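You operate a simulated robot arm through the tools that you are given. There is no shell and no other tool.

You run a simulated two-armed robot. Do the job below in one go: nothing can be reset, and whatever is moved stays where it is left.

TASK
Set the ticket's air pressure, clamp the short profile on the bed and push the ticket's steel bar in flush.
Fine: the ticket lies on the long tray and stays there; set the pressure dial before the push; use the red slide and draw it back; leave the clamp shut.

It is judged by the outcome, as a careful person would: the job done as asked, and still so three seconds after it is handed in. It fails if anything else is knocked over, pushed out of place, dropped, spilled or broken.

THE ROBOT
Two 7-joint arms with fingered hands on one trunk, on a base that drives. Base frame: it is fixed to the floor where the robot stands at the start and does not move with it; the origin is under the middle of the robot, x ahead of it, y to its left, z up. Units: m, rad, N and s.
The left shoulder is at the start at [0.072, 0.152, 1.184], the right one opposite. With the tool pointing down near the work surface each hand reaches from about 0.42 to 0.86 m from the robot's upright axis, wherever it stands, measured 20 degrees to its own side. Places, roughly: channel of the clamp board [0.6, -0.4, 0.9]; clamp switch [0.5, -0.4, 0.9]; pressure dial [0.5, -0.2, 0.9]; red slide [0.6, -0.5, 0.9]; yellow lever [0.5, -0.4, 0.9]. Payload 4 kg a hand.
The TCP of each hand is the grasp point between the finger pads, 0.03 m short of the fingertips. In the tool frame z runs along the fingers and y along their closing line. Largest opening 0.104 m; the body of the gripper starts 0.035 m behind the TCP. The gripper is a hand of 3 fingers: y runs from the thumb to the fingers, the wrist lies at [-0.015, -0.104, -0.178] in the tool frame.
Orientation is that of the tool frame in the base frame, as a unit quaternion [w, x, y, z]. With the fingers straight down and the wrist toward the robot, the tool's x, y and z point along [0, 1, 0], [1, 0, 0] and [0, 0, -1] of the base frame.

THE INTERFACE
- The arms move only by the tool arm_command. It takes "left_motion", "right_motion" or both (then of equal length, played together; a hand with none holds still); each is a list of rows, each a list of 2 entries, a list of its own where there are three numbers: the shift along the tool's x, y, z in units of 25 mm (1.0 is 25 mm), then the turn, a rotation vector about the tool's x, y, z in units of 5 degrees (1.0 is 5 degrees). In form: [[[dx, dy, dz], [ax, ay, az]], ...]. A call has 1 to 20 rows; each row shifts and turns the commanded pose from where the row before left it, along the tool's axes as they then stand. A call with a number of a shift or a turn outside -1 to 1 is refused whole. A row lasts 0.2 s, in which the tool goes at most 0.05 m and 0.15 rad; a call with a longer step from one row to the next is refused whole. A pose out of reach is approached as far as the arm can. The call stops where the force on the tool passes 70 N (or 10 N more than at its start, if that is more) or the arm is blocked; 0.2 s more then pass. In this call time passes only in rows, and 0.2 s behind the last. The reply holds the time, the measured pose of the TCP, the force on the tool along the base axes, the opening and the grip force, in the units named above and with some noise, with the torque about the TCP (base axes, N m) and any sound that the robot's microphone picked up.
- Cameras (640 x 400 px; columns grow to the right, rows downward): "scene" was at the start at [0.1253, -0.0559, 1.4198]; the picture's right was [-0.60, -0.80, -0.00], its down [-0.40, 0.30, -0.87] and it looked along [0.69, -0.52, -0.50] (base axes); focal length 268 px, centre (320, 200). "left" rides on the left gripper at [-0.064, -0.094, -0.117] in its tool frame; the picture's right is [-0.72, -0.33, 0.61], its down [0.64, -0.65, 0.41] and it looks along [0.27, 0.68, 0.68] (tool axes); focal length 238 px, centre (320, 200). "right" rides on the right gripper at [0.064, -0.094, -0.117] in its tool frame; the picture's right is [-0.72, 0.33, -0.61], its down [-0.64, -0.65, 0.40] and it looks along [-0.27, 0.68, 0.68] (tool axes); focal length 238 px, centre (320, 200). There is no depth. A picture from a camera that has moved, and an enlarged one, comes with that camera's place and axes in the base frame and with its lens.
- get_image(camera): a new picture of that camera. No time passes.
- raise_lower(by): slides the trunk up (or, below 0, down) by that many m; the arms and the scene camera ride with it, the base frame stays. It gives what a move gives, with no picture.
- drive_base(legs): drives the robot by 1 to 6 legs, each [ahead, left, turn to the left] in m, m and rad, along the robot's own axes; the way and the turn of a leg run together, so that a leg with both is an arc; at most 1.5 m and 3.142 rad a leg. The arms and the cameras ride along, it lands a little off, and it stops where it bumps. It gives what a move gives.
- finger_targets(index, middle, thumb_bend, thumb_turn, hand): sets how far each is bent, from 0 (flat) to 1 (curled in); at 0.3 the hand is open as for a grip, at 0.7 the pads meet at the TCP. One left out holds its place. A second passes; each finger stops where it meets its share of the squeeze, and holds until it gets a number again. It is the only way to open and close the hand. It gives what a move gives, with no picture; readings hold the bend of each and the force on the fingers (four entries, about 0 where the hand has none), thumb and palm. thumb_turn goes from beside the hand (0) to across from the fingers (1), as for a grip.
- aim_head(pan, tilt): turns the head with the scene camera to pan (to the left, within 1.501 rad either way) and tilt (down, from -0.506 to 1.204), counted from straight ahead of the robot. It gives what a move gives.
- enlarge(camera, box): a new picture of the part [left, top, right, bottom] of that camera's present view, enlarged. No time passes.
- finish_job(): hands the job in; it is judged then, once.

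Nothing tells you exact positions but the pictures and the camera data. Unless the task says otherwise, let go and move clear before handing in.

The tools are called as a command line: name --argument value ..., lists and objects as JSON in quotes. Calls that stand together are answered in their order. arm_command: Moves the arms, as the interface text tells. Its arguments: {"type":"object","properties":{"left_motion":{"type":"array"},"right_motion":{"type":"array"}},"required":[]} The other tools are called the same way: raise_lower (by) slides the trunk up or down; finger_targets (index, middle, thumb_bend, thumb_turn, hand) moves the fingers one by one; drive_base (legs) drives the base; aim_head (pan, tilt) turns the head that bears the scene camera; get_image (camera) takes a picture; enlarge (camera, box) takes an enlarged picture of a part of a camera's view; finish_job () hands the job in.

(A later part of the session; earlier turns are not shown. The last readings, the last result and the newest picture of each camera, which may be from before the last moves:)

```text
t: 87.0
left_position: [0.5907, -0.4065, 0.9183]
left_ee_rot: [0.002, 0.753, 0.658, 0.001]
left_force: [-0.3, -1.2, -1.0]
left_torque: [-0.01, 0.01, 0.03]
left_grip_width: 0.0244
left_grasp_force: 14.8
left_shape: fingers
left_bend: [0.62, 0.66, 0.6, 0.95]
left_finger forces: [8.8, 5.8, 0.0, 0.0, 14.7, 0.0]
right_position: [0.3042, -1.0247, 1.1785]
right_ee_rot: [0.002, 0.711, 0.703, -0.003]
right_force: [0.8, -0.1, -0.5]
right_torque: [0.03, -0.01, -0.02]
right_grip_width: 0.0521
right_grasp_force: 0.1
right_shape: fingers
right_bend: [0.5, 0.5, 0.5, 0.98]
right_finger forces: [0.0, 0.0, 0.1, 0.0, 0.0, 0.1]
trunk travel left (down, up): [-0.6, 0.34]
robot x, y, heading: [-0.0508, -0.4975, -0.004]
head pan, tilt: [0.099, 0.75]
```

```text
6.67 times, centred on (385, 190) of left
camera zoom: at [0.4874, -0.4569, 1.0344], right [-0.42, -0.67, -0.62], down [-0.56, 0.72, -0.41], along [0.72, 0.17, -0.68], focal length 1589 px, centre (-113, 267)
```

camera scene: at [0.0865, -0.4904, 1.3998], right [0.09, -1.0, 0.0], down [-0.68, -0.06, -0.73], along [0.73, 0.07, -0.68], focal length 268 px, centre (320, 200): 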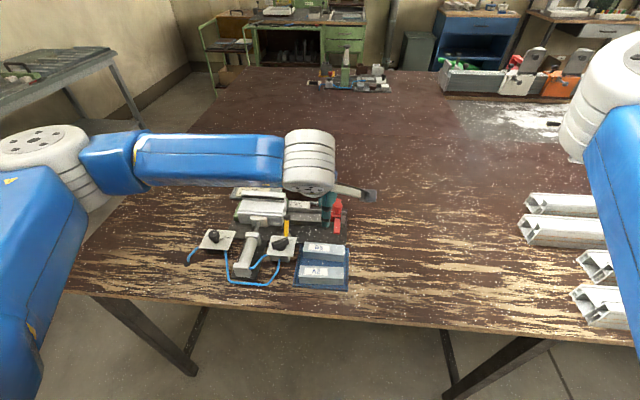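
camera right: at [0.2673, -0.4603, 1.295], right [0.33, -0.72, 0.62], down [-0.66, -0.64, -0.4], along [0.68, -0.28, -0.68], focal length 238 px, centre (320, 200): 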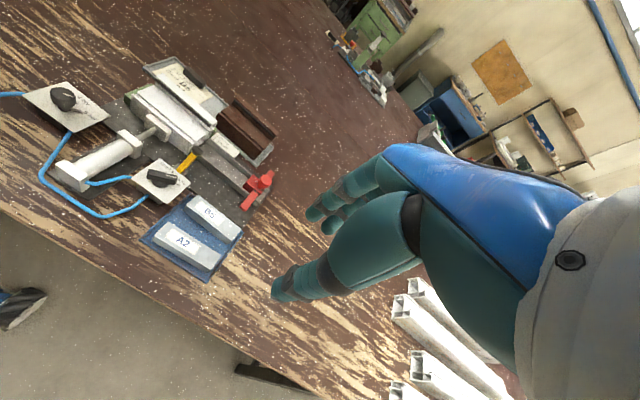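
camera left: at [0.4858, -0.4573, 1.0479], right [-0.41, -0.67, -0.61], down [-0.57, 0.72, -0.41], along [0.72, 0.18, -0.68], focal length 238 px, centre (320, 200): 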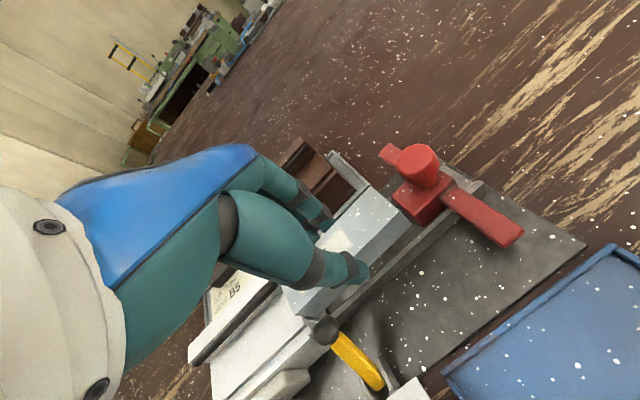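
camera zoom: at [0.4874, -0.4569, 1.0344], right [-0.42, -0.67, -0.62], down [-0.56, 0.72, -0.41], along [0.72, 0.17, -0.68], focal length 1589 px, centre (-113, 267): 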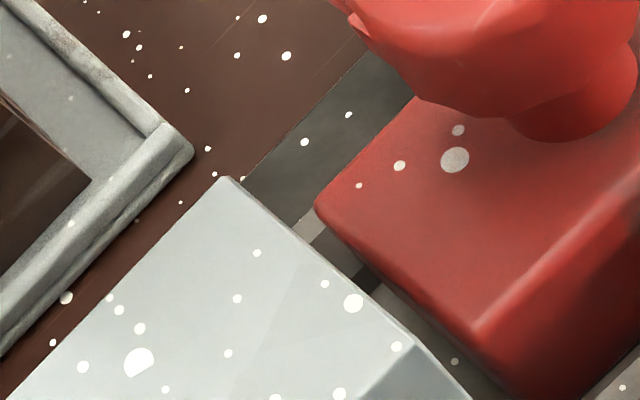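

The scene view shows the bar centred over the channel, the hand view suggests 1-3 mm more in +x. I add 1 mm and lower gently while watching the force.

arm_command --left_motion '[[[0.005, 0.04, 0.1], [0, 0, 0]], [[0, 0, 0.12], [0, 0, 0]], [[0, 0, 0.1], [0, 0, 0]]]'

enlarge --camera "scene" --box '[276, 185, 346, 230]'

enlarge --camera "left" --box '[260, 140, 420, 290]'

```text
t: 87.8
left_position: [0.5911, -0.4064, 0.9108]
left_ee_rot: [0.002, 0.754, 0.657, 0.001]
left_force: [0.4, -0.3, -1.8]
left_torque: [0.02, -0.01, -0.03]
left_grip_width: 0.0241
left_grasp_force: 14.6
left_shape: fingers
left_bend: [0.62, 0.66, 0.6, 0.95]
left_finger forces: [8.8, 5.6, 0.0, 0.0, 14.7, 0.0]
right_position: [0.3054, -1.0259, 1.1786]
right_ee_rot: [0.002, 0.711, 0.703, -0.004]
right_force: [0.1, 0.1, 0.6]
right_torque: [0.01, 0.02, 0.0]
right_grip_width: 0.052
right_grasp_force: 0.2
right_shape: fingers
right_bend: [0.5, 0.5, 0.5, 0.98]
right_finger forces: [0.1, 0.0, 0.0, 0.0, 0.1, 0.1]
trunk travel left (down, up): [-0.6, 0.34]
robot x, y, heading: [-0.0542, -0.4959, -0.005]
head pan, tilt: [0.099, 0.75]
```

```text
8.89 times, centred on (311, 208) of scene
camera zoom: at [0.0861, -0.489, 1.3999], right [0.09, -1.0, 0.0], down [-0.68, -0.06, -0.73], along [0.73, 0.07, -0.68], focal length 2379 px, centre (400, 133)
```

zoom: 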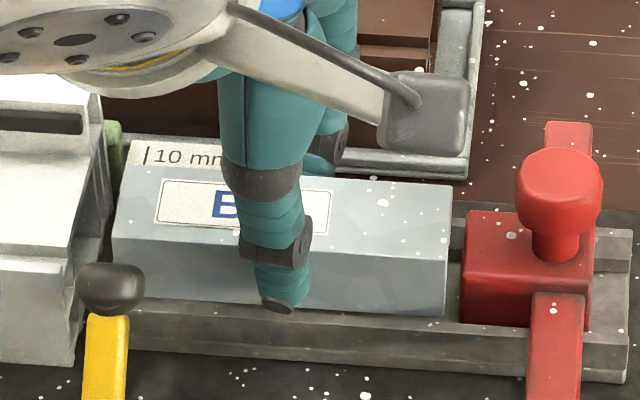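

```text
2.67 times, centred on (340, 215) of left
camera zoom: at [0.4887, -0.4564, 1.0268], right [-0.42, -0.67, -0.61], down [-0.56, 0.72, -0.41], along [0.72, 0.17, -0.68], focal length 636 px, centre (267, 160)
```

zoom: 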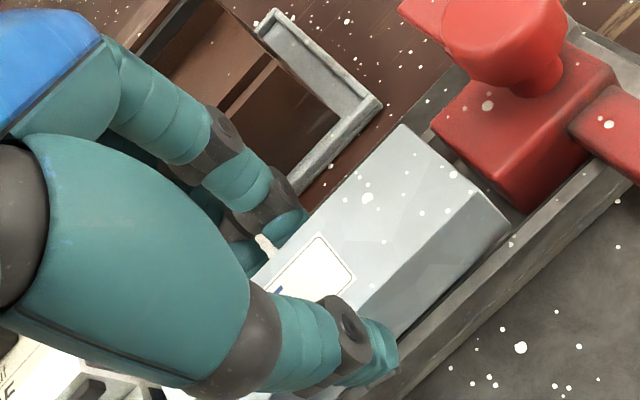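

No contact yet and the bar looks aligned between the rails. I lower further in small steps.

arm_command --left_motion '[[[0, 0, 0.12], [0, 0, 0]], [[0, 0, 0.1], [0, 0, 0]], [[0, 0, 0.08], [0, 0, 0]]]'

enlarge --camera "scene" --box '[276, 185, 346, 230]'

enlarge --camera "left" --box '[260, 140, 420, 290]'

```text
t: 88.6
left_position: [0.5938, -0.4062, 0.9039]
left_ee_rot: [0.003, 0.754, 0.657, 0.003]
left_force: [6.0, 0.1, 5.6]
left_torque: [0.0, -0.17, 0.0]
left_grip_width: 0.0241
left_grasp_force: 15.8
left_shape: fingers
left_bend: [0.61, 0.65, 0.61, 0.95]
left_finger forces: [10.6, 8.7, 0.1, 0.0, 12.6, 0.0]
right_position: [0.3048, -1.0255, 1.1783]
right_ee_rot: [0.003, 0.712, 0.703, -0.003]
right_force: [1.0, -0.4, 0.4]
right_torque: [-0.02, 0.0, -0.02]
right_grip_width: 0.052
right_grasp_force: 0.0
right_shape: fingers
right_bend: [0.5, 0.5, 0.5, 0.98]
right_finger forces: [0.0, 0.0, 0.0, 0.1, 0.0, 0.0]
trunk travel left (down, up): [-0.6, 0.34]
robot x, y, heading: [-0.0457, -0.5003, -0.006]
head pan, tilt: [0.099, 0.75]
```

```text
8.89 times, centred on (311, 208) of scene
camera zoom: at [0.0865, -0.4891, 1.3999], right [0.09, -1.0, 0.0], down [-0.68, -0.06, -0.73], along [0.73, 0.07, -0.68], focal length 2379 px, centre (400, 133)
```

zoom: 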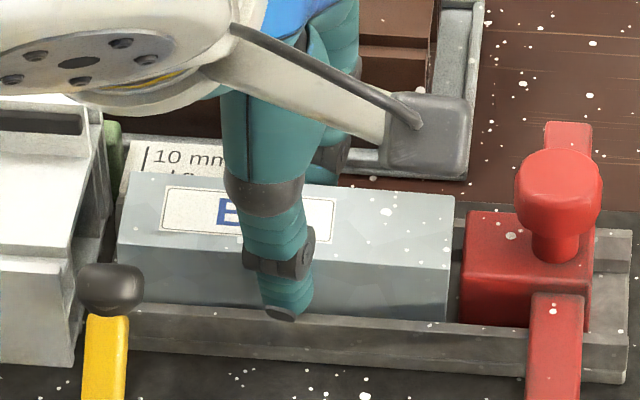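

```text
2.67 times, centred on (340, 215) of left
camera zoom: at [0.4899, -0.4567, 1.02], right [-0.42, -0.67, -0.62], down [-0.56, 0.72, -0.41], along [0.72, 0.17, -0.67], focal length 636 px, centre (267, 160)
```

zoom: 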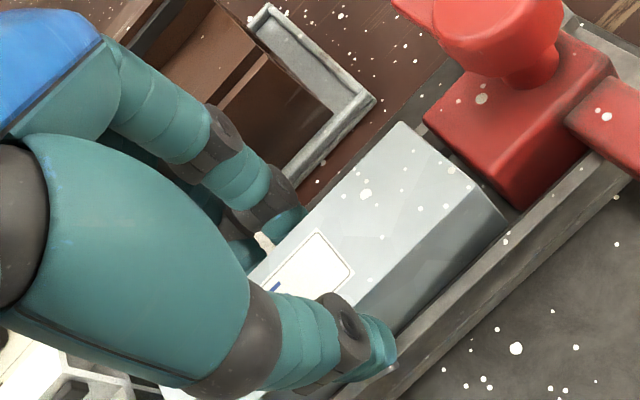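

The chamfer is guiding the bar (about 6 N sideways and up). I follow it by 1.5 mm in +x and lower a little more.

arm_command --left_motion '[[[0.008, 0.06, 0.06], [0, 0, 0]], [[0, 0, 0.08], [0, 0, 0]]]'

enlarge --camera "scene" --box '[276, 185, 346, 230]'

enlarge --camera "left" --box '[340, 150, 420, 230]'

```text
t: 89.2
left_position: [0.5947, -0.4064, 0.9]
left_ee_rot: [0.003, 0.754, 0.657, 0.002]
left_force: [4.9, 0.0, 1.0]
left_torque: [-0.02, -0.13, -0.04]
left_grip_width: 0.0242
left_grasp_force: 15.5
left_shape: fingers
left_bend: [0.61, 0.65, 0.61, 0.96]
left_finger forces: [9.6, 8.5, 0.1, 0.1, 13.0, 0.0]
right_position: [0.3055, -1.0245, 1.1778]
right_ee_rot: [0.002, 0.711, 0.703, -0.003]
right_force: [-0.7, 0.3, -0.4]
right_torque: [0.01, 0.01, 0.01]
right_grip_width: 0.0518
right_grasp_force: 0.0
right_shape: fingers
right_bend: [0.5, 0.5, 0.5, 0.98]
right_finger forces: [0.0, 0.1, 0.0, 0.1, 0.1, 0.0]
trunk travel left (down, up): [-0.6, 0.34]
robot x, y, heading: [-0.0537, -0.4996, -0.003]
head pan, tilt: [0.099, 0.75]
```

```text
8.89 times, centred on (311, 208) of scene
camera zoom: at [0.0867, -0.4893, 1.3998], right [0.09, -1.0, 0.0], down [-0.68, -0.06, -0.73], along [0.73, 0.07, -0.68], focal length 2379 px, centre (400, 133)
```

zoom: 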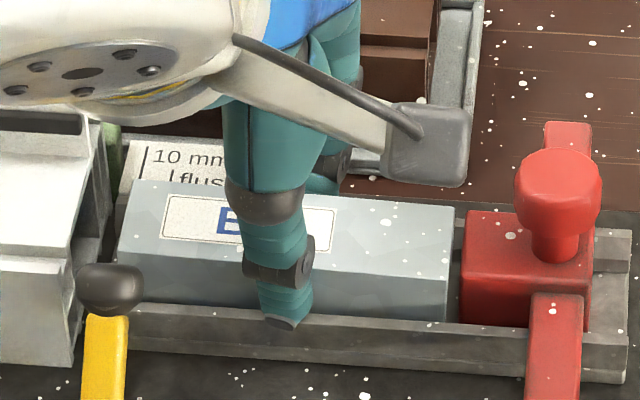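

```text
5.00 times, centred on (380, 190) of left
camera zoom: at [0.4908, -0.4571, 1.0158], right [-0.42, -0.67, -0.62], down [-0.56, 0.72, -0.41], along [0.72, 0.17, -0.67], focal length 1192 px, centre (20, 250)
```

zoom: 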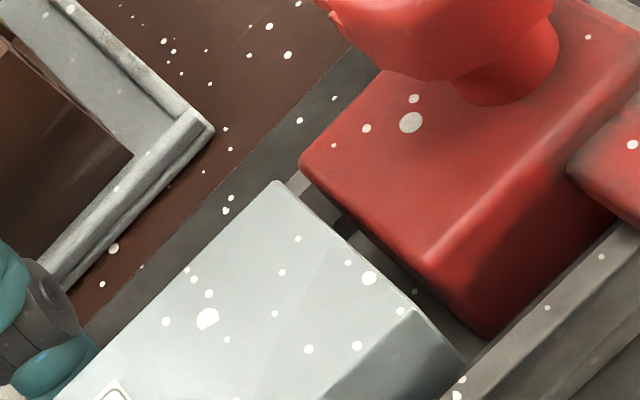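

The bar keeps sliding down between the rails. I continue until it seats.

arm_command --left_motion '[[[0.004, 0.04, 0.08], [0, 0, 0]], [[0, 0, 0.08], [0, 0, 0]]]'

enlarge --camera "scene" --box '[276, 185, 346, 230]'

enlarge --camera "left" --box '[340, 150, 420, 230]'

```text
t: 89.8
left_position: [0.5934, -0.4076, 0.8987]
left_ee_rot: [0.003, 0.754, 0.657, 0.003]
left_force: [1.4, 2.2, 9.9]
left_torque: [-0.04, 0.16, -0.08]
left_grip_width: 0.0236
left_grasp_force: 18.8
left_shape: fingers
left_bend: [0.61, 0.65, 0.61, 0.96]
left_finger forces: [11.3, 6.7, 0.0, 0.0, 20.0, 0.1]
right_position: [0.3032, -1.025, 1.1799]
right_ee_rot: [0.003, 0.711, 0.703, -0.003]
right_force: [0.1, 0.5, 0.2]
right_torque: [-0.03, -0.03, 0.02]
right_grip_width: 0.052
right_grasp_force: 0.0
right_shape: fingers
right_bend: [0.5, 0.5, 0.5, 0.98]
right_finger forces: [0.0, 0.0, 0.1, 0.0, 0.0, 0.1]
trunk travel left (down, up): [-0.6, 0.34]
robot x, y, heading: [-0.0521, -0.4967, -0.006]
head pan, tilt: [0.099, 0.75]
```

```text
8.89 times, centred on (311, 208) of scene
camera zoom: at [0.0837, -0.4888, 1.4003], right [0.09, -1.0, 0.0], down [-0.68, -0.06, -0.73], along [0.73, 0.07, -0.68], focal length 2379 px, centre (400, 133)
```

zoom: 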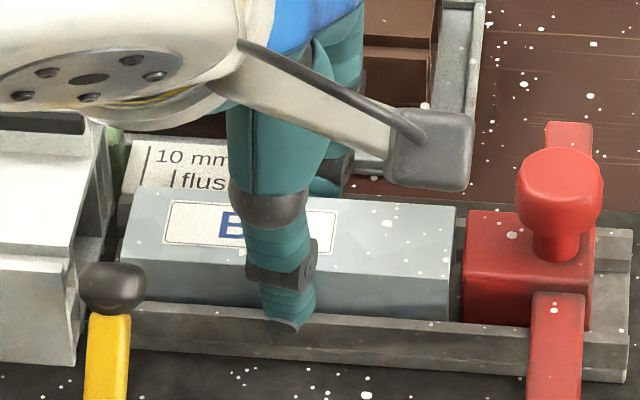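

```text
5.00 times, centred on (380, 190) of left
camera zoom: at [0.491, -0.4573, 1.0135], right [-0.42, -0.67, -0.62], down [-0.56, 0.72, -0.41], along [0.72, 0.17, -0.67], focal length 1192 px, centre (20, 250)
```

zoom: 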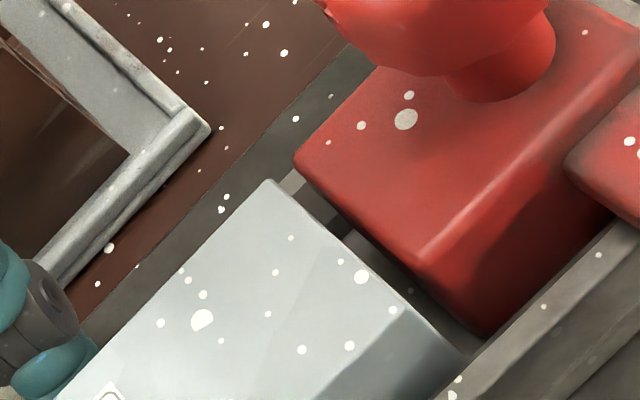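

The force shows the bar is resting (about 10 N up). I open the fingers slightly so that it settles, and check.

finger_targets --hand "left" --index 0.56 --middle 0.56 --thumb_bend 0.56

enlarge --camera "scene" --box '[276, 185, 346, 230]'

enlarge --camera "left" --box '[260, 140, 420, 290]'

```text
t: 90.8
left_position: [0.5922, -0.4085, 0.8978]
left_ee_rot: [0.004, 0.754, 0.657, 0.002]
left_force: [-7.1, 0.1, 18.4]
left_torque: [0.0, 0.09, 0.12]
left_grip_width: 0.0266
left_grasp_force: 16.6
left_shape: fingers
left_bend: [0.62, 0.6, 0.57, 0.97]
left_finger forces: [23.7, 5.1, 0.0, 0.0, 3.6, 0.0]
right_position: [0.3016, -1.0257, 1.1819]
right_ee_rot: [0.003, 0.711, 0.703, -0.001]
right_force: [0.2, 0.2, -0.2]
right_torque: [0.0, -0.01, -0.01]
right_grip_width: 0.052
right_grasp_force: 0.2
right_shape: fingers
right_bend: [0.5, 0.5, 0.5, 0.98]
right_finger forces: [0.1, 0.1, 0.1, 0.0, 0.0, 0.0]
trunk travel left (down, up): [-0.6, 0.34]
robot x, y, heading: [-0.0529, -0.4964, -0.007]
head pan, tilt: [0.099, 0.75]
```

```text
8.89 times, centred on (311, 208) of scene
camera zoom: at [0.08, -0.4897, 1.4006], right [0.09, -1.0, 0.0], down [-0.68, -0.06, -0.73], along [0.73, 0.07, -0.68], focal length 2379 px, centre (400, 133)
```

zoom: 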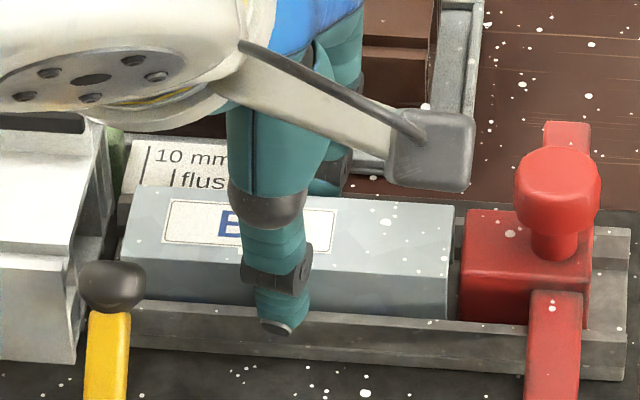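

```text
2.67 times, centred on (340, 215) of left
camera zoom: at [0.489, -0.4581, 1.0141], right [-0.42, -0.67, -0.62], down [-0.56, 0.72, -0.41], along [0.72, 0.17, -0.67], focal length 636 px, centre (267, 160)
```

zoom: 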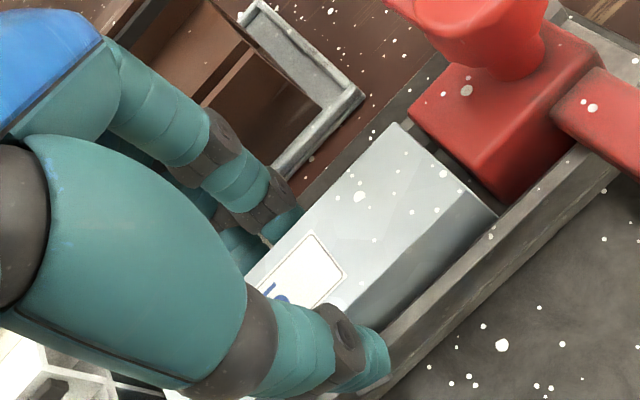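

The index finger is trying to open against something behind it (the card or far rail). I relax it to its present bend, then lift straight up before opening more.

finger_targets --hand "left" --index 0.615 --middle 0.59

enlarge --camera "scene" --box '[276, 185, 346, 230]'

```text
t: 91.8
left_position: [0.5933, -0.408, 0.8986]
left_ee_rot: [0.003, 0.753, 0.658, 0.003]
left_force: [0.3, -1.2, 20.4]
left_torque: [-0.01, -0.15, 0.1]
left_grip_width: 0.0265
left_grasp_force: 15.2
left_shape: fingers
left_bend: [0.63, 0.61, 0.56, 0.97]
left_finger forces: [20.0, 5.6, 0.0, 0.0, 4.4, 0.0]
right_position: [0.3022, -1.0262, 1.1795]
right_ee_rot: [0.003, 0.712, 0.702, -0.002]
right_force: [0.1, -0.4, 0.1]
right_torque: [0.01, -0.02, -0.02]
right_grip_width: 0.0518
right_grasp_force: 0.0
right_shape: fingers
right_bend: [0.5, 0.5, 0.5, 0.98]
right_finger forces: [0.0, 0.0, 0.0, 0.0, 0.0, 0.1]
trunk travel left (down, up): [-0.6, 0.34]
robot x, y, heading: [-0.0527, -0.4998, -0.009]
head pan, tilt: [0.099, 0.75]
```

```text
8.89 times, centred on (311, 208) of scene
camera zoom: at [0.0813, -0.4901, 1.4005], right [0.09, -1.0, 0.0], down [-0.68, -0.06, -0.73], along [0.73, 0.07, -0.68], focal length 2379 px, centre (400, 133)
```

zoom: 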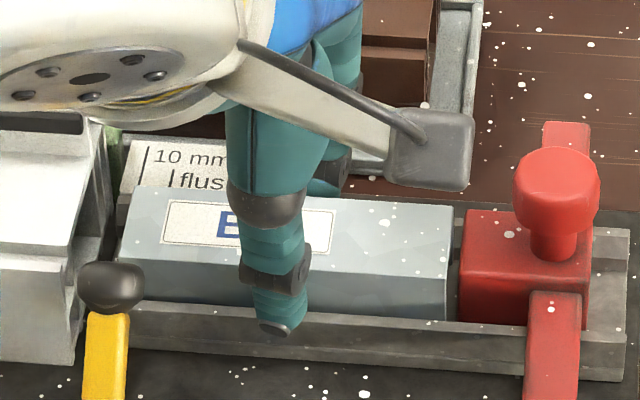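

The finger tips are pressing down on the rail tops (20 N up on the hand). I lift a few millimetres to relieve this.

arm_command --left_motion '[[[0, 0, -0.12], [0, 0, 0]], [[0, 0, -0.12], [0, 0, 0]]]'

enlarge --camera "scene" --box '[276, 185, 346, 230]'

enlarge --camera "left" --box '[260, 140, 420, 290]'

```text
t: 92.4
left_position: [0.5938, -0.4073, 0.8994]
left_ee_rot: [0.0, 0.754, 0.657, 0.002]
left_force: [-1.8, -1.8, 3.8]
left_torque: [-0.04, -0.01, 0.0]
left_grip_width: 0.0295
left_grasp_force: 3.2
left_shape: fingers
left_bend: [0.62, 0.61, 0.56, 0.97]
left_finger forces: [3.9, 2.0, 0.0, 0.0, 0.4, 0.1]
right_position: [0.3029, -1.0259, 1.1793]
right_ee_rot: [0.003, 0.711, 0.703, -0.003]
right_force: [0.2, -0.6, -0.4]
right_torque: [-0.01, 0.03, -0.01]
right_grip_width: 0.052
right_grasp_force: 0.0
right_shape: fingers
right_bend: [0.5, 0.5, 0.5, 0.98]
right_finger forces: [0.1, 0.0, 0.0, 0.0, 0.0, 0.0]
trunk travel left (down, up): [-0.6, 0.34]
robot x, y, heading: [-0.0523, -0.4953, -0.005]
head pan, tilt: [0.099, 0.75]
```

```text
8.89 times, centred on (311, 208) of scene
camera zoom: at [0.0845, -0.4898, 1.3998], right [0.09, -1.0, 0.0], down [-0.68, -0.06, -0.73], along [0.73, 0.07, -0.68], focal length 2379 px, centre (400, 133)
```

zoom: 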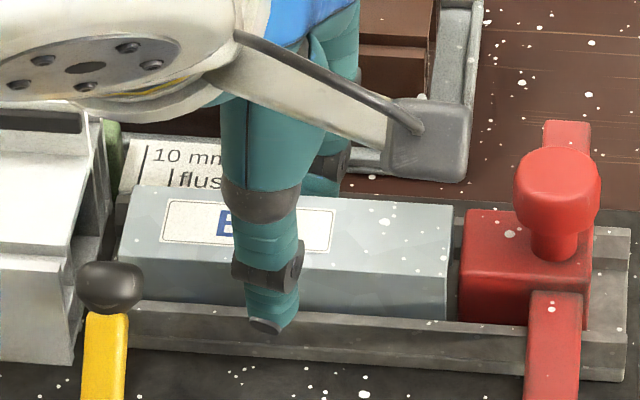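

```text
2.67 times, centred on (340, 215) of left
camera zoom: at [0.4909, -0.4574, 1.016], right [-0.42, -0.67, -0.61], down [-0.56, 0.72, -0.4], along [0.71, 0.17, -0.68], focal length 636 px, centre (267, 160)
```

zoom: 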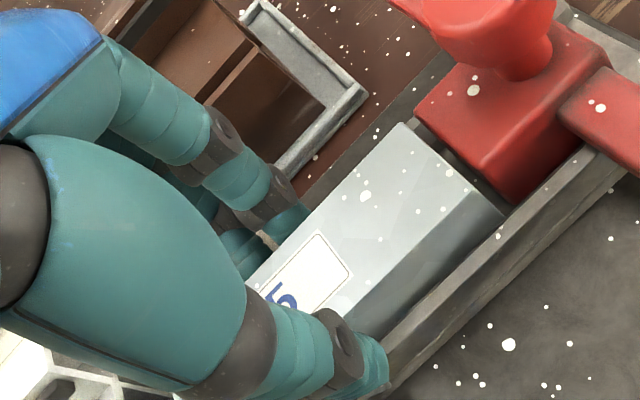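

The bar stays seated and the hand is nearly force-free. I lift a bit more and open the fingers.

arm_command --left_motion '[[[0, 0, -0.12], [0, 0, 0]], [[0, 0, -0.12], [0, 0, 0]]]'

finger_targets --hand "left" --index 0.57 --middle 0.57 --thumb_bend 0.55

enlarge --camera "scene" --box '[276, 185, 346, 230]'

enlarge --camera "left" --box '[260, 140, 420, 290]'

```text
t: 93.0
left_position: [0.5956, -0.4066, 0.9067]
left_ee_rot: [0.002, 0.754, 0.657, 0.001]
left_force: [0.5, 0.3, 0.8]
left_torque: [-0.01, -0.02, 0.0]
left_grip_width: 0.0304
left_grasp_force: 0.1
left_shape: fingers
left_bend: [0.61, 0.59, 0.56, 0.97]
left_finger forces: [0.1, 0.1, 0.1, 0.1, 0.1, 0.1]
right_position: [0.3045, -1.0246, 1.1789]
right_ee_rot: [0.002, 0.711, 0.703, -0.002]
right_force: [-0.1, -0.6, -0.4]
right_torque: [0.0, 0.01, 0.01]
right_grip_width: 0.0519
right_grasp_force: 0.0
right_shape: fingers
right_bend: [0.5, 0.5, 0.5, 0.98]
right_finger forces: [0.0, 0.0, 0.0, 0.1, 0.0, 0.0]
trunk travel left (down, up): [-0.6, 0.34]
robot x, y, heading: [-0.0486, -0.4976, -0.005]
head pan, tilt: [0.099, 0.75]
```

```text
t: 94.0
left_position: [0.5961, -0.4068, 0.9079]
left_ee_rot: [0.002, 0.753, 0.658, 0.002]
left_force: [-0.1, 0.1, -0.7]
left_torque: [-0.01, -0.01, -0.02]
left_grip_width: 0.0369
left_grasp_force: 0.0
left_shape: fingers
left_bend: [0.56, 0.56, 0.55, 0.97]
left_finger forces: [0.0, 0.1, 0.0, 0.0, 0.0, 0.0]
right_position: [0.3051, -1.0248, 1.1798]
right_ee_rot: [0.002, 0.712, 0.702, -0.003]
right_force: [0.4, -0.6, -0.5]
right_torque: [-0.01, 0.03, 0.01]
right_grip_width: 0.052
right_grasp_force: 0.0
right_shape: fingers
right_bend: [0.5, 0.5, 0.5, 0.98]
right_finger forces: [0.1, 0.0, 0.0, 0.0, 0.0, 0.0]
trunk travel left (down, up): [-0.6, 0.34]
robot x, y, heading: [-0.049, -0.497, -0.011]
head pan, tilt: [0.099, 0.75]
```

```text
8.89 times, centred on (311, 208) of scene
camera zoom: at [0.0861, -0.4891, 1.3999], right [0.09, -1.0, 0.0], down [-0.68, -0.06, -0.73], along [0.73, 0.07, -0.68], focal length 2379 px, centre (400, 133)
```

zoom: 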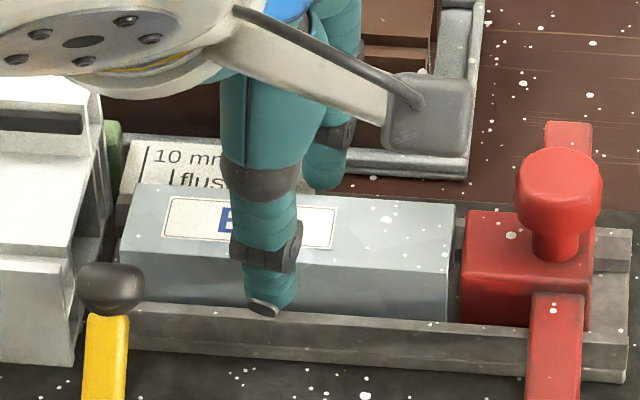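

```text
2.67 times, centred on (340, 215) of left
camera zoom: at [0.4926, -0.4569, 1.0229], right [-0.42, -0.67, -0.62], down [-0.56, 0.72, -0.41], along [0.72, 0.17, -0.67], focal length 636 px, centre (267, 160)
```

zoom: 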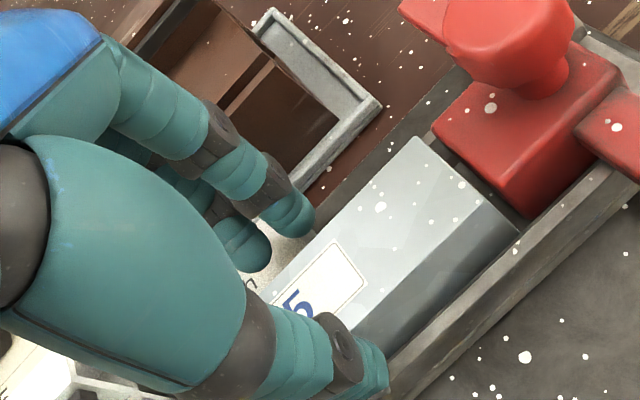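

The bar is seated in the channel and the fingers are free. I lift clear and inspect the whole setup.

arm_command --left_motion '[[[0, 0, -0.5], [0, 0, 0]], [[0, 0, -0.9], [0, 0, 0]], [[0, 0, -0.9], [0, 0, 0]], [[0, 0, -0.9], [0, 0, -0.7]], [[0, 0, -0.9], [0, 0, -0.75]]]'

enlarge --camera "scene" --box '[276, 185, 346, 230]'

get_image --camera "left"

enlarge --camera "left" --box '[330, 160, 530, 320]'

```text
t: 95.2
left_position: [0.5939, -0.4066, 1.0103]
left_ee_rot: [0.002, 0.71, 0.704, 0.002]
left_force: [-0.7, 0.3, -1.2]
left_torque: [-0.02, 0.02, 0.01]
left_grip_width: 0.0374
left_grasp_force: 0.1
left_shape: fingers
left_bend: [0.56, 0.56, 0.55, 0.97]
left_finger forces: [0.1, 0.0, 0.0, 0.1, 0.1, 0.0]
right_position: [0.3043, -1.0255, 1.1784]
right_ee_rot: [0.002, 0.711, 0.703, -0.002]
right_force: [-0.5, 0.5, 0.3]
right_torque: [-0.04, -0.02, -0.01]
right_grip_width: 0.0521
right_grasp_force: 0.1
right_shape: fingers
right_bend: [0.5, 0.5, 0.5, 0.98]
right_finger forces: [0.1, 0.0, 0.1, 0.0, 0.0, 0.0]
trunk travel left (down, up): [-0.6, 0.34]
robot x, y, heading: [-0.0481, -0.4999, -0.003]
head pan, tilt: [0.099, 0.75]
```

```text
8.89 times, centred on (311, 208) of scene
camera zoom: at [0.0854, -0.4896, 1.3999], right [0.09, -1.0, 0.0], down [-0.68, -0.06, -0.73], along [0.73, 0.07, -0.68], focal length 2379 px, centre (400, 133)
```

zoom: 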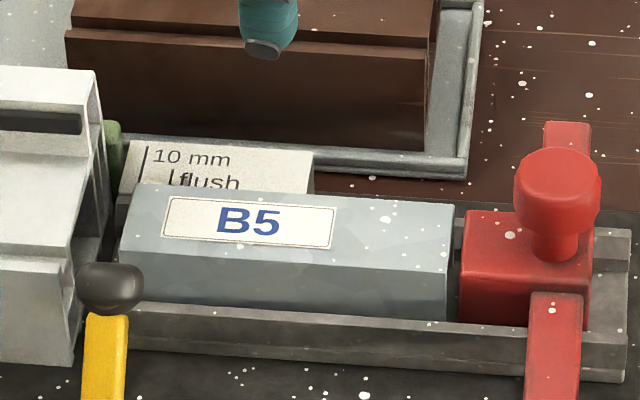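

```text
taken
camera left: at [0.4987, -0.4697, 1.1262], right [-0.33, -0.72, -0.61], down [-0.64, 0.65, -0.41], along [0.69, 0.26, -0.67], focal length 238 px, centre (320, 200)
```

left: 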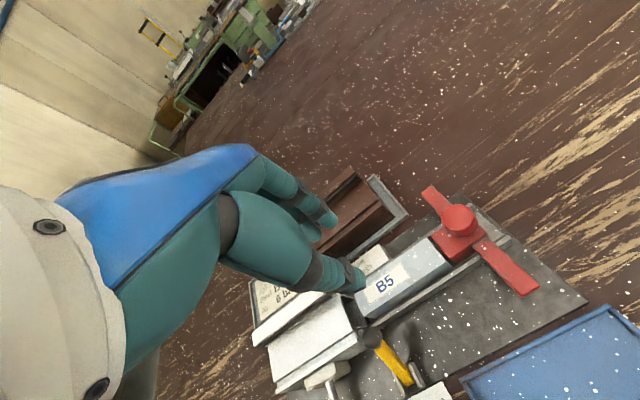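

```text
2.50 times, centred on (430, 240) of left
camera zoom: at [0.4987, -0.4697, 1.1262], right [-0.33, -0.72, -0.61], down [-0.64, 0.65, -0.41], along [0.69, 0.26, -0.67], focal length 596 px, centre (45, 100)
```

zoom: 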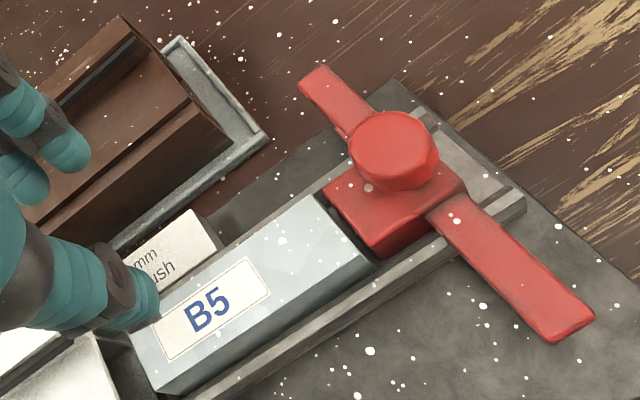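

The bar sits straight in the channel right in front of the slide. Before pushing I measure the slide's pointer, block front and the flush mark from this viewpoint.

enlarge --camera "left" --box '[420, 180, 500, 250]'

enlarge --camera "left" --box '[350, 215, 430, 290]'

enlarge --camera "scene" --box '[278, 190, 308, 215]'

enlarge --camera "scene" --box '[315, 190, 350, 225]'

```text
5.71 times, centred on (460, 215) of left
camera zoom: at [0.4987, -0.4697, 1.1262], right [-0.33, -0.72, -0.61], down [-0.64, 0.65, -0.41], along [0.69, 0.26, -0.67], focal length 1362 px, centre (-480, 114)
```

zoom: 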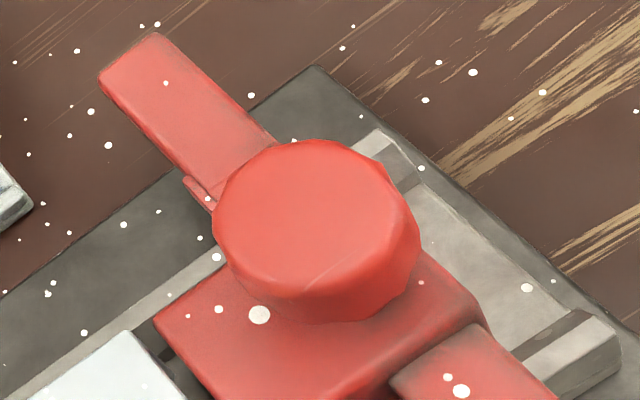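

```text
5.33 times, centred on (390, 252) of left
camera zoom: at [0.4987, -0.4697, 1.1262], right [-0.33, -0.72, -0.61], down [-0.64, 0.65, -0.41], along [0.69, 0.26, -0.67], focal length 1271 px, centre (-53, -80)
```

zoom: 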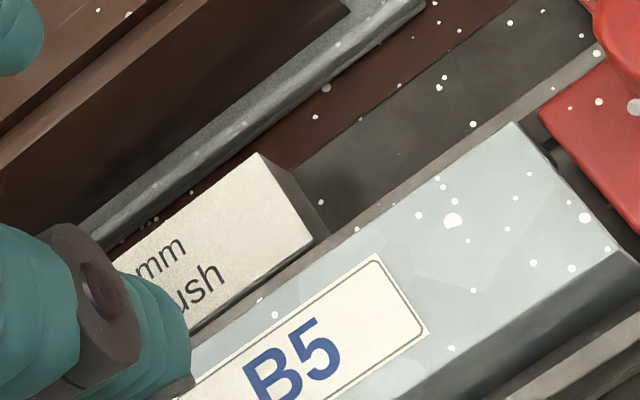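

```text
16.00 times, centred on (293, 202) of scene
camera zoom: at [0.0854, -0.4896, 1.3999], right [0.09, -1.0, 0.0], down [-0.68, -0.06, -0.73], along [0.73, 0.07, -0.68], focal length 4282 px, centre (752, 160)
```

zoom: 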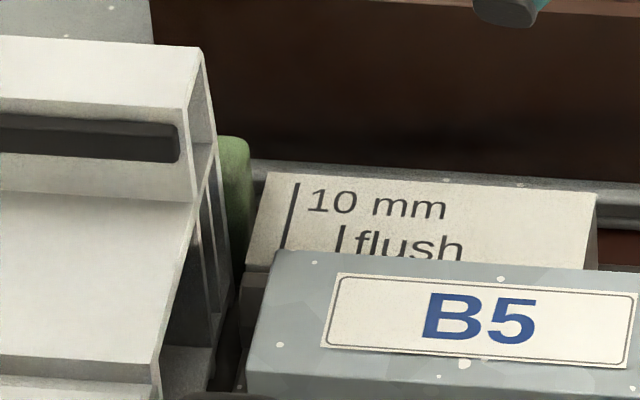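

```text
11.43 times, centred on (332, 208) of scene
camera zoom: at [0.0854, -0.4896, 1.3999], right [0.09, -1.0, 0.0], down [-0.68, -0.06, -0.73], along [0.73, 0.07, -0.68], focal length 3059 px, centre (177, 114)
```

zoom: 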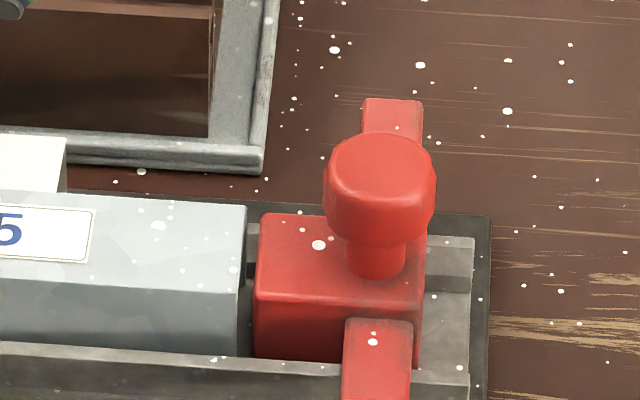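

The pointer sits 20 mm behind the block front, so pointer-at-flush puts the block front at the profile's end (y about -0.347). I close the left hand into a fist and place it behind the slide's knob.

finger_targets --hand "left" --index 0.72 --middle 0.72 --thumb_bend 0.72

arm_command --left_motion '[[[-0.95, -0.09, 0], [0, 0, 0]], [[-0.95, -0.09, 0], [0, 0, 0]], [[-0.95, -0.09, 0], [0, 0, 0]], [[-0.95, -0.09, 0], [0, 0, 0]], [[-0.95, -0.09, 0], [0, 0, 0]], [[-0.95, -0.09, 0], [0, 0, 0]]]'

get_image --camera "left"

enlarge --camera "scene" --box '[280, 150, 400, 240]'

```text
t: 96.2
left_position: [0.595, -0.4072, 1.0086]
left_ee_rot: [0.003, 0.711, 0.703, 0.002]
left_force: [-0.4, -0.5, -0.5]
left_torque: [0.03, -0.01, 0.02]
left_grip_width: 0.0
left_grasp_force: 0.1
left_shape: fingers
left_bend: [0.72, 0.72, 0.71, 0.97]
left_finger forces: [0.0, 0.1, 0.0, 0.1, 0.0, 0.1]
right_position: [0.3046, -1.0253, 1.1779]
right_ee_rot: [0.002, 0.712, 0.703, -0.003]
right_force: [-0.9, -0.2, 0.8]
right_torque: [0.0, -0.01, -0.03]
right_grip_width: 0.0518
right_grasp_force: 0.0
right_shape: fingers
right_bend: [0.5, 0.5, 0.5, 0.98]
right_finger forces: [0.1, 0.1, 0.1, 0.1, 0.0, 0.0]
trunk travel left (down, up): [-0.6, 0.34]
robot x, y, heading: [-0.0485, -0.4976, -0.006]
head pan, tilt: [0.099, 0.75]
```

```text
t: 97.6
left_position: [0.5796, -0.5491, 1.0088]
left_ee_rot: [0.001, 0.71, 0.705, 0.002]
left_force: [-0.3, 0.0, 0.4]
left_torque: [0.0, 0.0, -0.02]
left_grip_width: 0.0002
left_grasp_force: 0.1
left_shape: fingers
left_bend: [0.72, 0.72, 0.71, 0.97]
left_finger forces: [0.0, 0.1, 0.0, 0.0, 0.0, 0.2]
right_position: [0.3038, -1.0274, 1.178]
right_ee_rot: [0.001, 0.711, 0.703, -0.002]
right_force: [0.4, 0.1, -0.7]
right_torque: [-0.01, 0.03, -0.02]
right_grip_width: 0.052
right_grasp_force: 0.0
right_shape: fingers
right_bend: [0.5, 0.5, 0.5, 0.98]
right_finger forces: [0.0, 0.1, 0.0, 0.1, 0.0, 0.0]
trunk travel left (down, up): [-0.6, 0.34]
robot x, y, heading: [-0.0513, -0.4983, -0.007]
head pan, tilt: [0.099, 0.75]
```

```text
taken
camera left: at [0.4837, -0.6116, 1.1254], right [-0.33, -0.72, -0.62], down [-0.64, 0.65, -0.41], along [0.69, 0.26, -0.68], focal length 238 px, centre (320, 200)
```

left: 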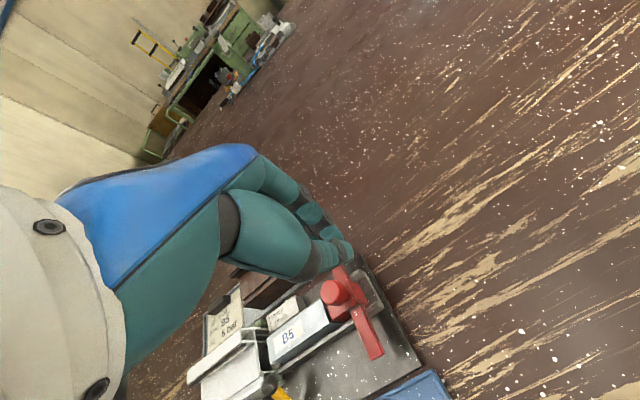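

```text
4.44 times, centred on (340, 195) of scene
camera zoom: at [0.086, -0.4917, 1.3999], right [0.09, -1.0, 0.0], down [-0.68, -0.06, -0.73], along [0.73, 0.07, -0.68], focal length 1190 px, centre (231, 222)
```

zoom: 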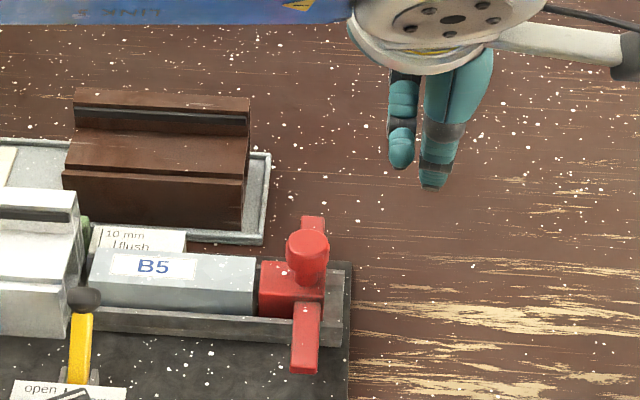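

The leading finger of the fist lines up with the knob. I descend behind the slide.

arm_command --left_motion '[[[0, 0.03, 0.8], [0, 0, 0]], [[0, 0.03, 0.8], [0, 0, 0]], [[0, 0.03, 0.8], [0, 0, 0]], [[0, 0.03, 0.8], [0, 0, 0]], [[0, 0, 0.7], [0, 0, 0]]]'

enlarge --camera "scene" --box '[300, 160, 390, 235]'

enlarge --camera "left" --box '[260, 180, 420, 320]'

```text
t: 98.8
left_position: [0.5846, -0.5482, 0.91]
left_ee_rot: [0.001, 0.711, 0.703, 0.001]
left_force: [0.6, -0.6, 0.4]
left_torque: [0.01, 0.04, 0.01]
left_grip_width: 0.0
left_grasp_force: 0.0
left_shape: fingers
left_bend: [0.72, 0.72, 0.71, 0.97]
left_finger forces: [0.0, 0.0, 0.0, 0.1, 0.1, 0.1]
right_position: [0.3061, -1.0261, 1.1777]
right_ee_rot: [0.002, 0.711, 0.703, -0.003]
right_force: [-0.1, 0.3, 0.4]
right_torque: [-0.03, 0.0, -0.02]
right_grip_width: 0.052
right_grasp_force: 0.1
right_shape: fingers
right_bend: [0.5, 0.5, 0.5, 0.98]
right_finger forces: [0.0, 0.0, 0.1, 0.1, 0.0, 0.0]
trunk travel left (down, up): [-0.6, 0.34]
robot x, y, heading: [-0.0525, -0.4968, -0.008]
head pan, tilt: [0.099, 0.75]
```

```text
5.33 times, centred on (345, 198) of scene
camera zoom: at [0.0865, -0.4902, 1.3998], right [0.09, -1.0, 0.0], down [-0.68, -0.06, -0.73], along [0.73, 0.07, -0.68], focal length 1428 px, centre (187, 213)
```

zoom: 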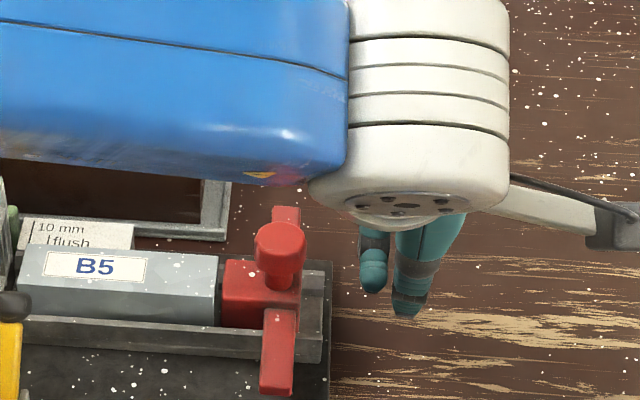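

```text
2.86 times, centred on (340, 250) of left
camera zoom: at [0.4891, -0.6112, 1.0268], right [-0.33, -0.72, -0.62], down [-0.64, 0.65, -0.41], along [0.69, 0.26, -0.67], focal length 681 px, centre (263, 57)
```

zoom: 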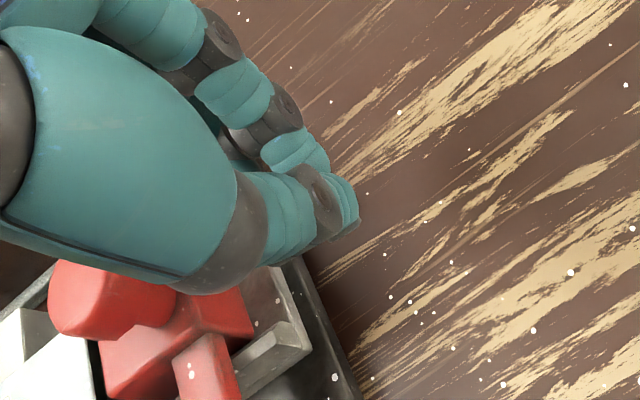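

The finger is aligned behind the knob. I push towards +y in a first short stroke and check.

arm_command --left_motion '[[[0.5, 0, 0], [0, 0, 0]], [[0.5, 0, 0], [0, 0, 0]], [[0.5, 0, 0], [0, 0, 0]], [[0.5, 0, 0], [0, 0, 0]]]'

enlarge --camera "scene" --box '[276, 165, 366, 240]'

get_image --camera "left"

```text
t: 99.8
left_position: [0.5852, -0.4997, 0.9126]
left_ee_rot: [0.002, 0.71, 0.704, 0.001]
left_force: [-0.3, -1.3, -0.8]
left_torque: [-0.07, 0.02, 0.01]
left_grip_width: 0.0
left_grasp_force: 0.6
left_shape: fingers
left_bend: [0.72, 0.72, 0.71, 0.97]
left_finger forces: [0.0, 1.2, 0.1, 0.0, 0.0, 0.0]
right_position: [0.3041, -1.026, 1.1793]
right_ee_rot: [0.002, 0.711, 0.703, -0.002]
right_force: [-0.1, 0.0, -0.2]
right_torque: [-0.03, 0.0, -0.02]
right_grip_width: 0.052
right_grasp_force: 0.1
right_shape: fingers
right_bend: [0.5, 0.5, 0.5, 0.98]
right_finger forces: [0.0, 0.0, 0.0, 0.0, 0.1, 0.1]
trunk travel left (down, up): [-0.6, 0.34]
robot x, y, heading: [-0.0515, -0.4935, -0.01]
head pan, tilt: [0.099, 0.75]
```

```text
5.33 times, centred on (321, 202) of scene
camera zoom: at [0.0859, -0.4897, 1.3999], right [0.09, -1.0, 0.0], down [-0.68, -0.06, -0.73], along [0.73, 0.07, -0.68], focal length 1428 px, centre (315, 187)
```

zoom: 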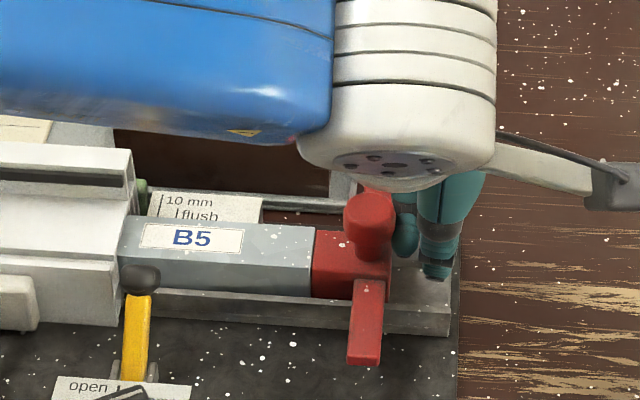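

```text
taken
camera left: at [0.4893, -0.5626, 1.0288], right [-0.33, -0.72, -0.61], down [-0.64, 0.65, -0.41], along [0.69, 0.26, -0.68], focal length 238 px, centre (320, 200)
```

left: 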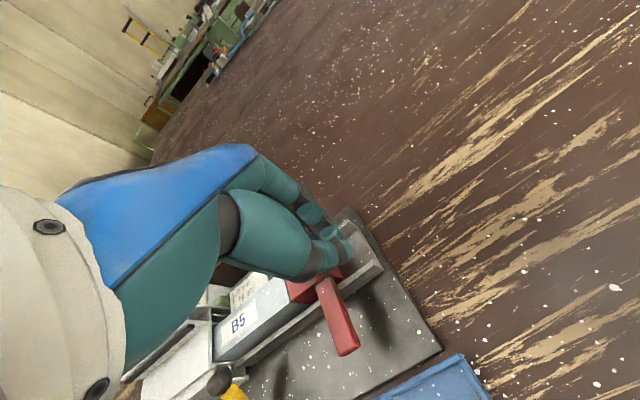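

The slide and bar move with almost no force. I look closely at the bar's entry into the profile.

enlarge --camera "scene" --box '[276, 185, 312, 217]'

enlarge --camera "left" --box '[180, 270, 300, 380]'

```text
12.50 times, centred on (294, 201) of scene
camera zoom: at [0.0859, -0.4897, 1.3999], right [0.09, -1.0, 0.0], down [-0.68, -0.06, -0.73], along [0.73, 0.07, -0.68], focal length 3346 px, centre (645, 188)
```

zoom: 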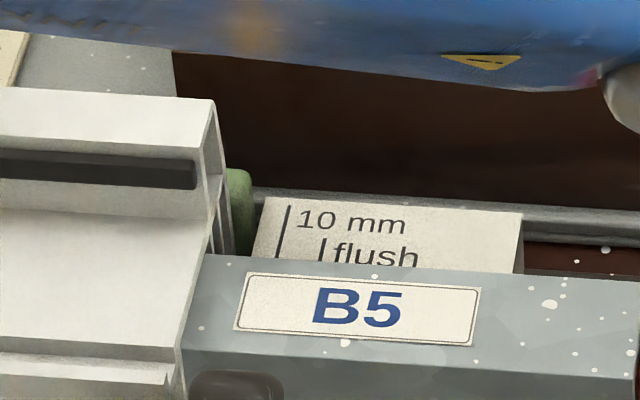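

```text
3.64 times, centred on (240, 325) of left
camera zoom: at [0.4893, -0.5626, 1.0288], right [-0.33, -0.72, -0.61], down [-0.64, 0.65, -0.41], along [0.69, 0.26, -0.68], focal length 867 px, centre (611, -254)
```

zoom: 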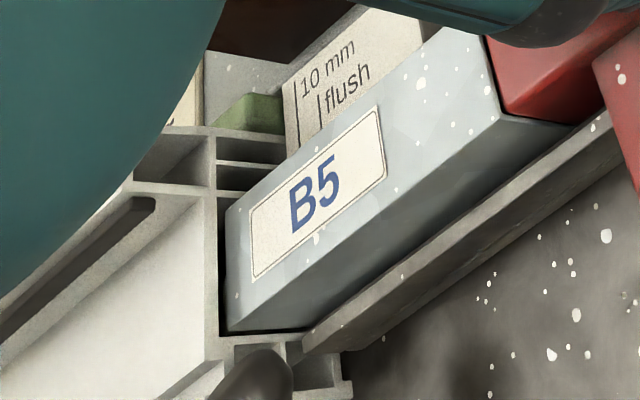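

The bar is entering the profile's chamber, cleanly aligned. I continue the push.

arm_command --left_motion '[[[0.5, 0, 0], [0, 0, 0]], [[0.5, 0, 0], [0, 0, 0]], [[0.5, 0, 0], [0, 0, 0]], [[0.5, 0, 0], [0, 0, 0]], [[0.4, 0, 0], [0, 0, 0]]]'

enlarge --camera "scene" --box '[276, 165, 366, 240]'

get_image --camera "left"

```text
t: 101.0
left_position: [0.5845, -0.4381, 0.9131]
left_ee_rot: [0.001, 0.71, 0.704, 0.001]
left_force: [0.3, -0.8, -0.8]
left_torque: [-0.02, 0.0, -0.04]
left_grip_width: 0.0002
left_grasp_force: 1.0
left_shape: fingers
left_bend: [0.72, 0.72, 0.71, 0.97]
left_finger forces: [0.0, 1.2, 0.1, 0.1, 0.0, 0.1]
right_position: [0.3047, -1.0241, 1.1788]
right_ee_rot: [0.002, 0.711, 0.703, -0.003]
right_force: [-0.4, 1.0, 0.3]
right_torque: [-0.01, 0.01, -0.01]
right_grip_width: 0.0519
right_grasp_force: 0.0
right_shape: fingers
right_bend: [0.5, 0.5, 0.5, 0.98]
right_finger forces: [0.0, 0.0, 0.1, 0.0, 0.0, 0.0]
trunk travel left (down, up): [-0.6, 0.34]
robot x, y, heading: [-0.0488, -0.4992, -0.009]
head pan, tilt: [0.099, 0.75]
```

```text
5.33 times, centred on (321, 202) of scene
camera zoom: at [0.086, -0.4891, 1.3999], right [0.09, -1.0, 0.0], down [-0.68, -0.06, -0.73], along [0.73, 0.07, -0.68], focal length 1428 px, centre (315, 187)
```

zoom: 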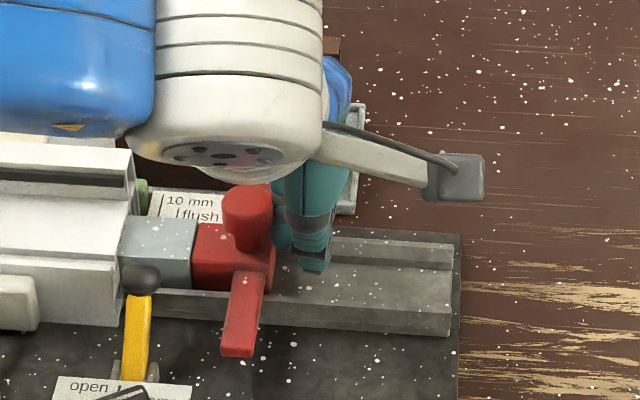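

```text
taken
camera left: at [0.4881, -0.5014, 1.0292], right [-0.33, -0.72, -0.61], down [-0.64, 0.65, -0.41], along [0.69, 0.26, -0.67], focal length 238 px, centre (320, 200)
```

left: 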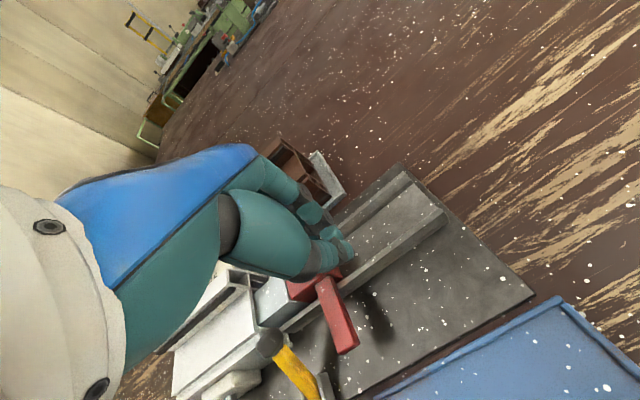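

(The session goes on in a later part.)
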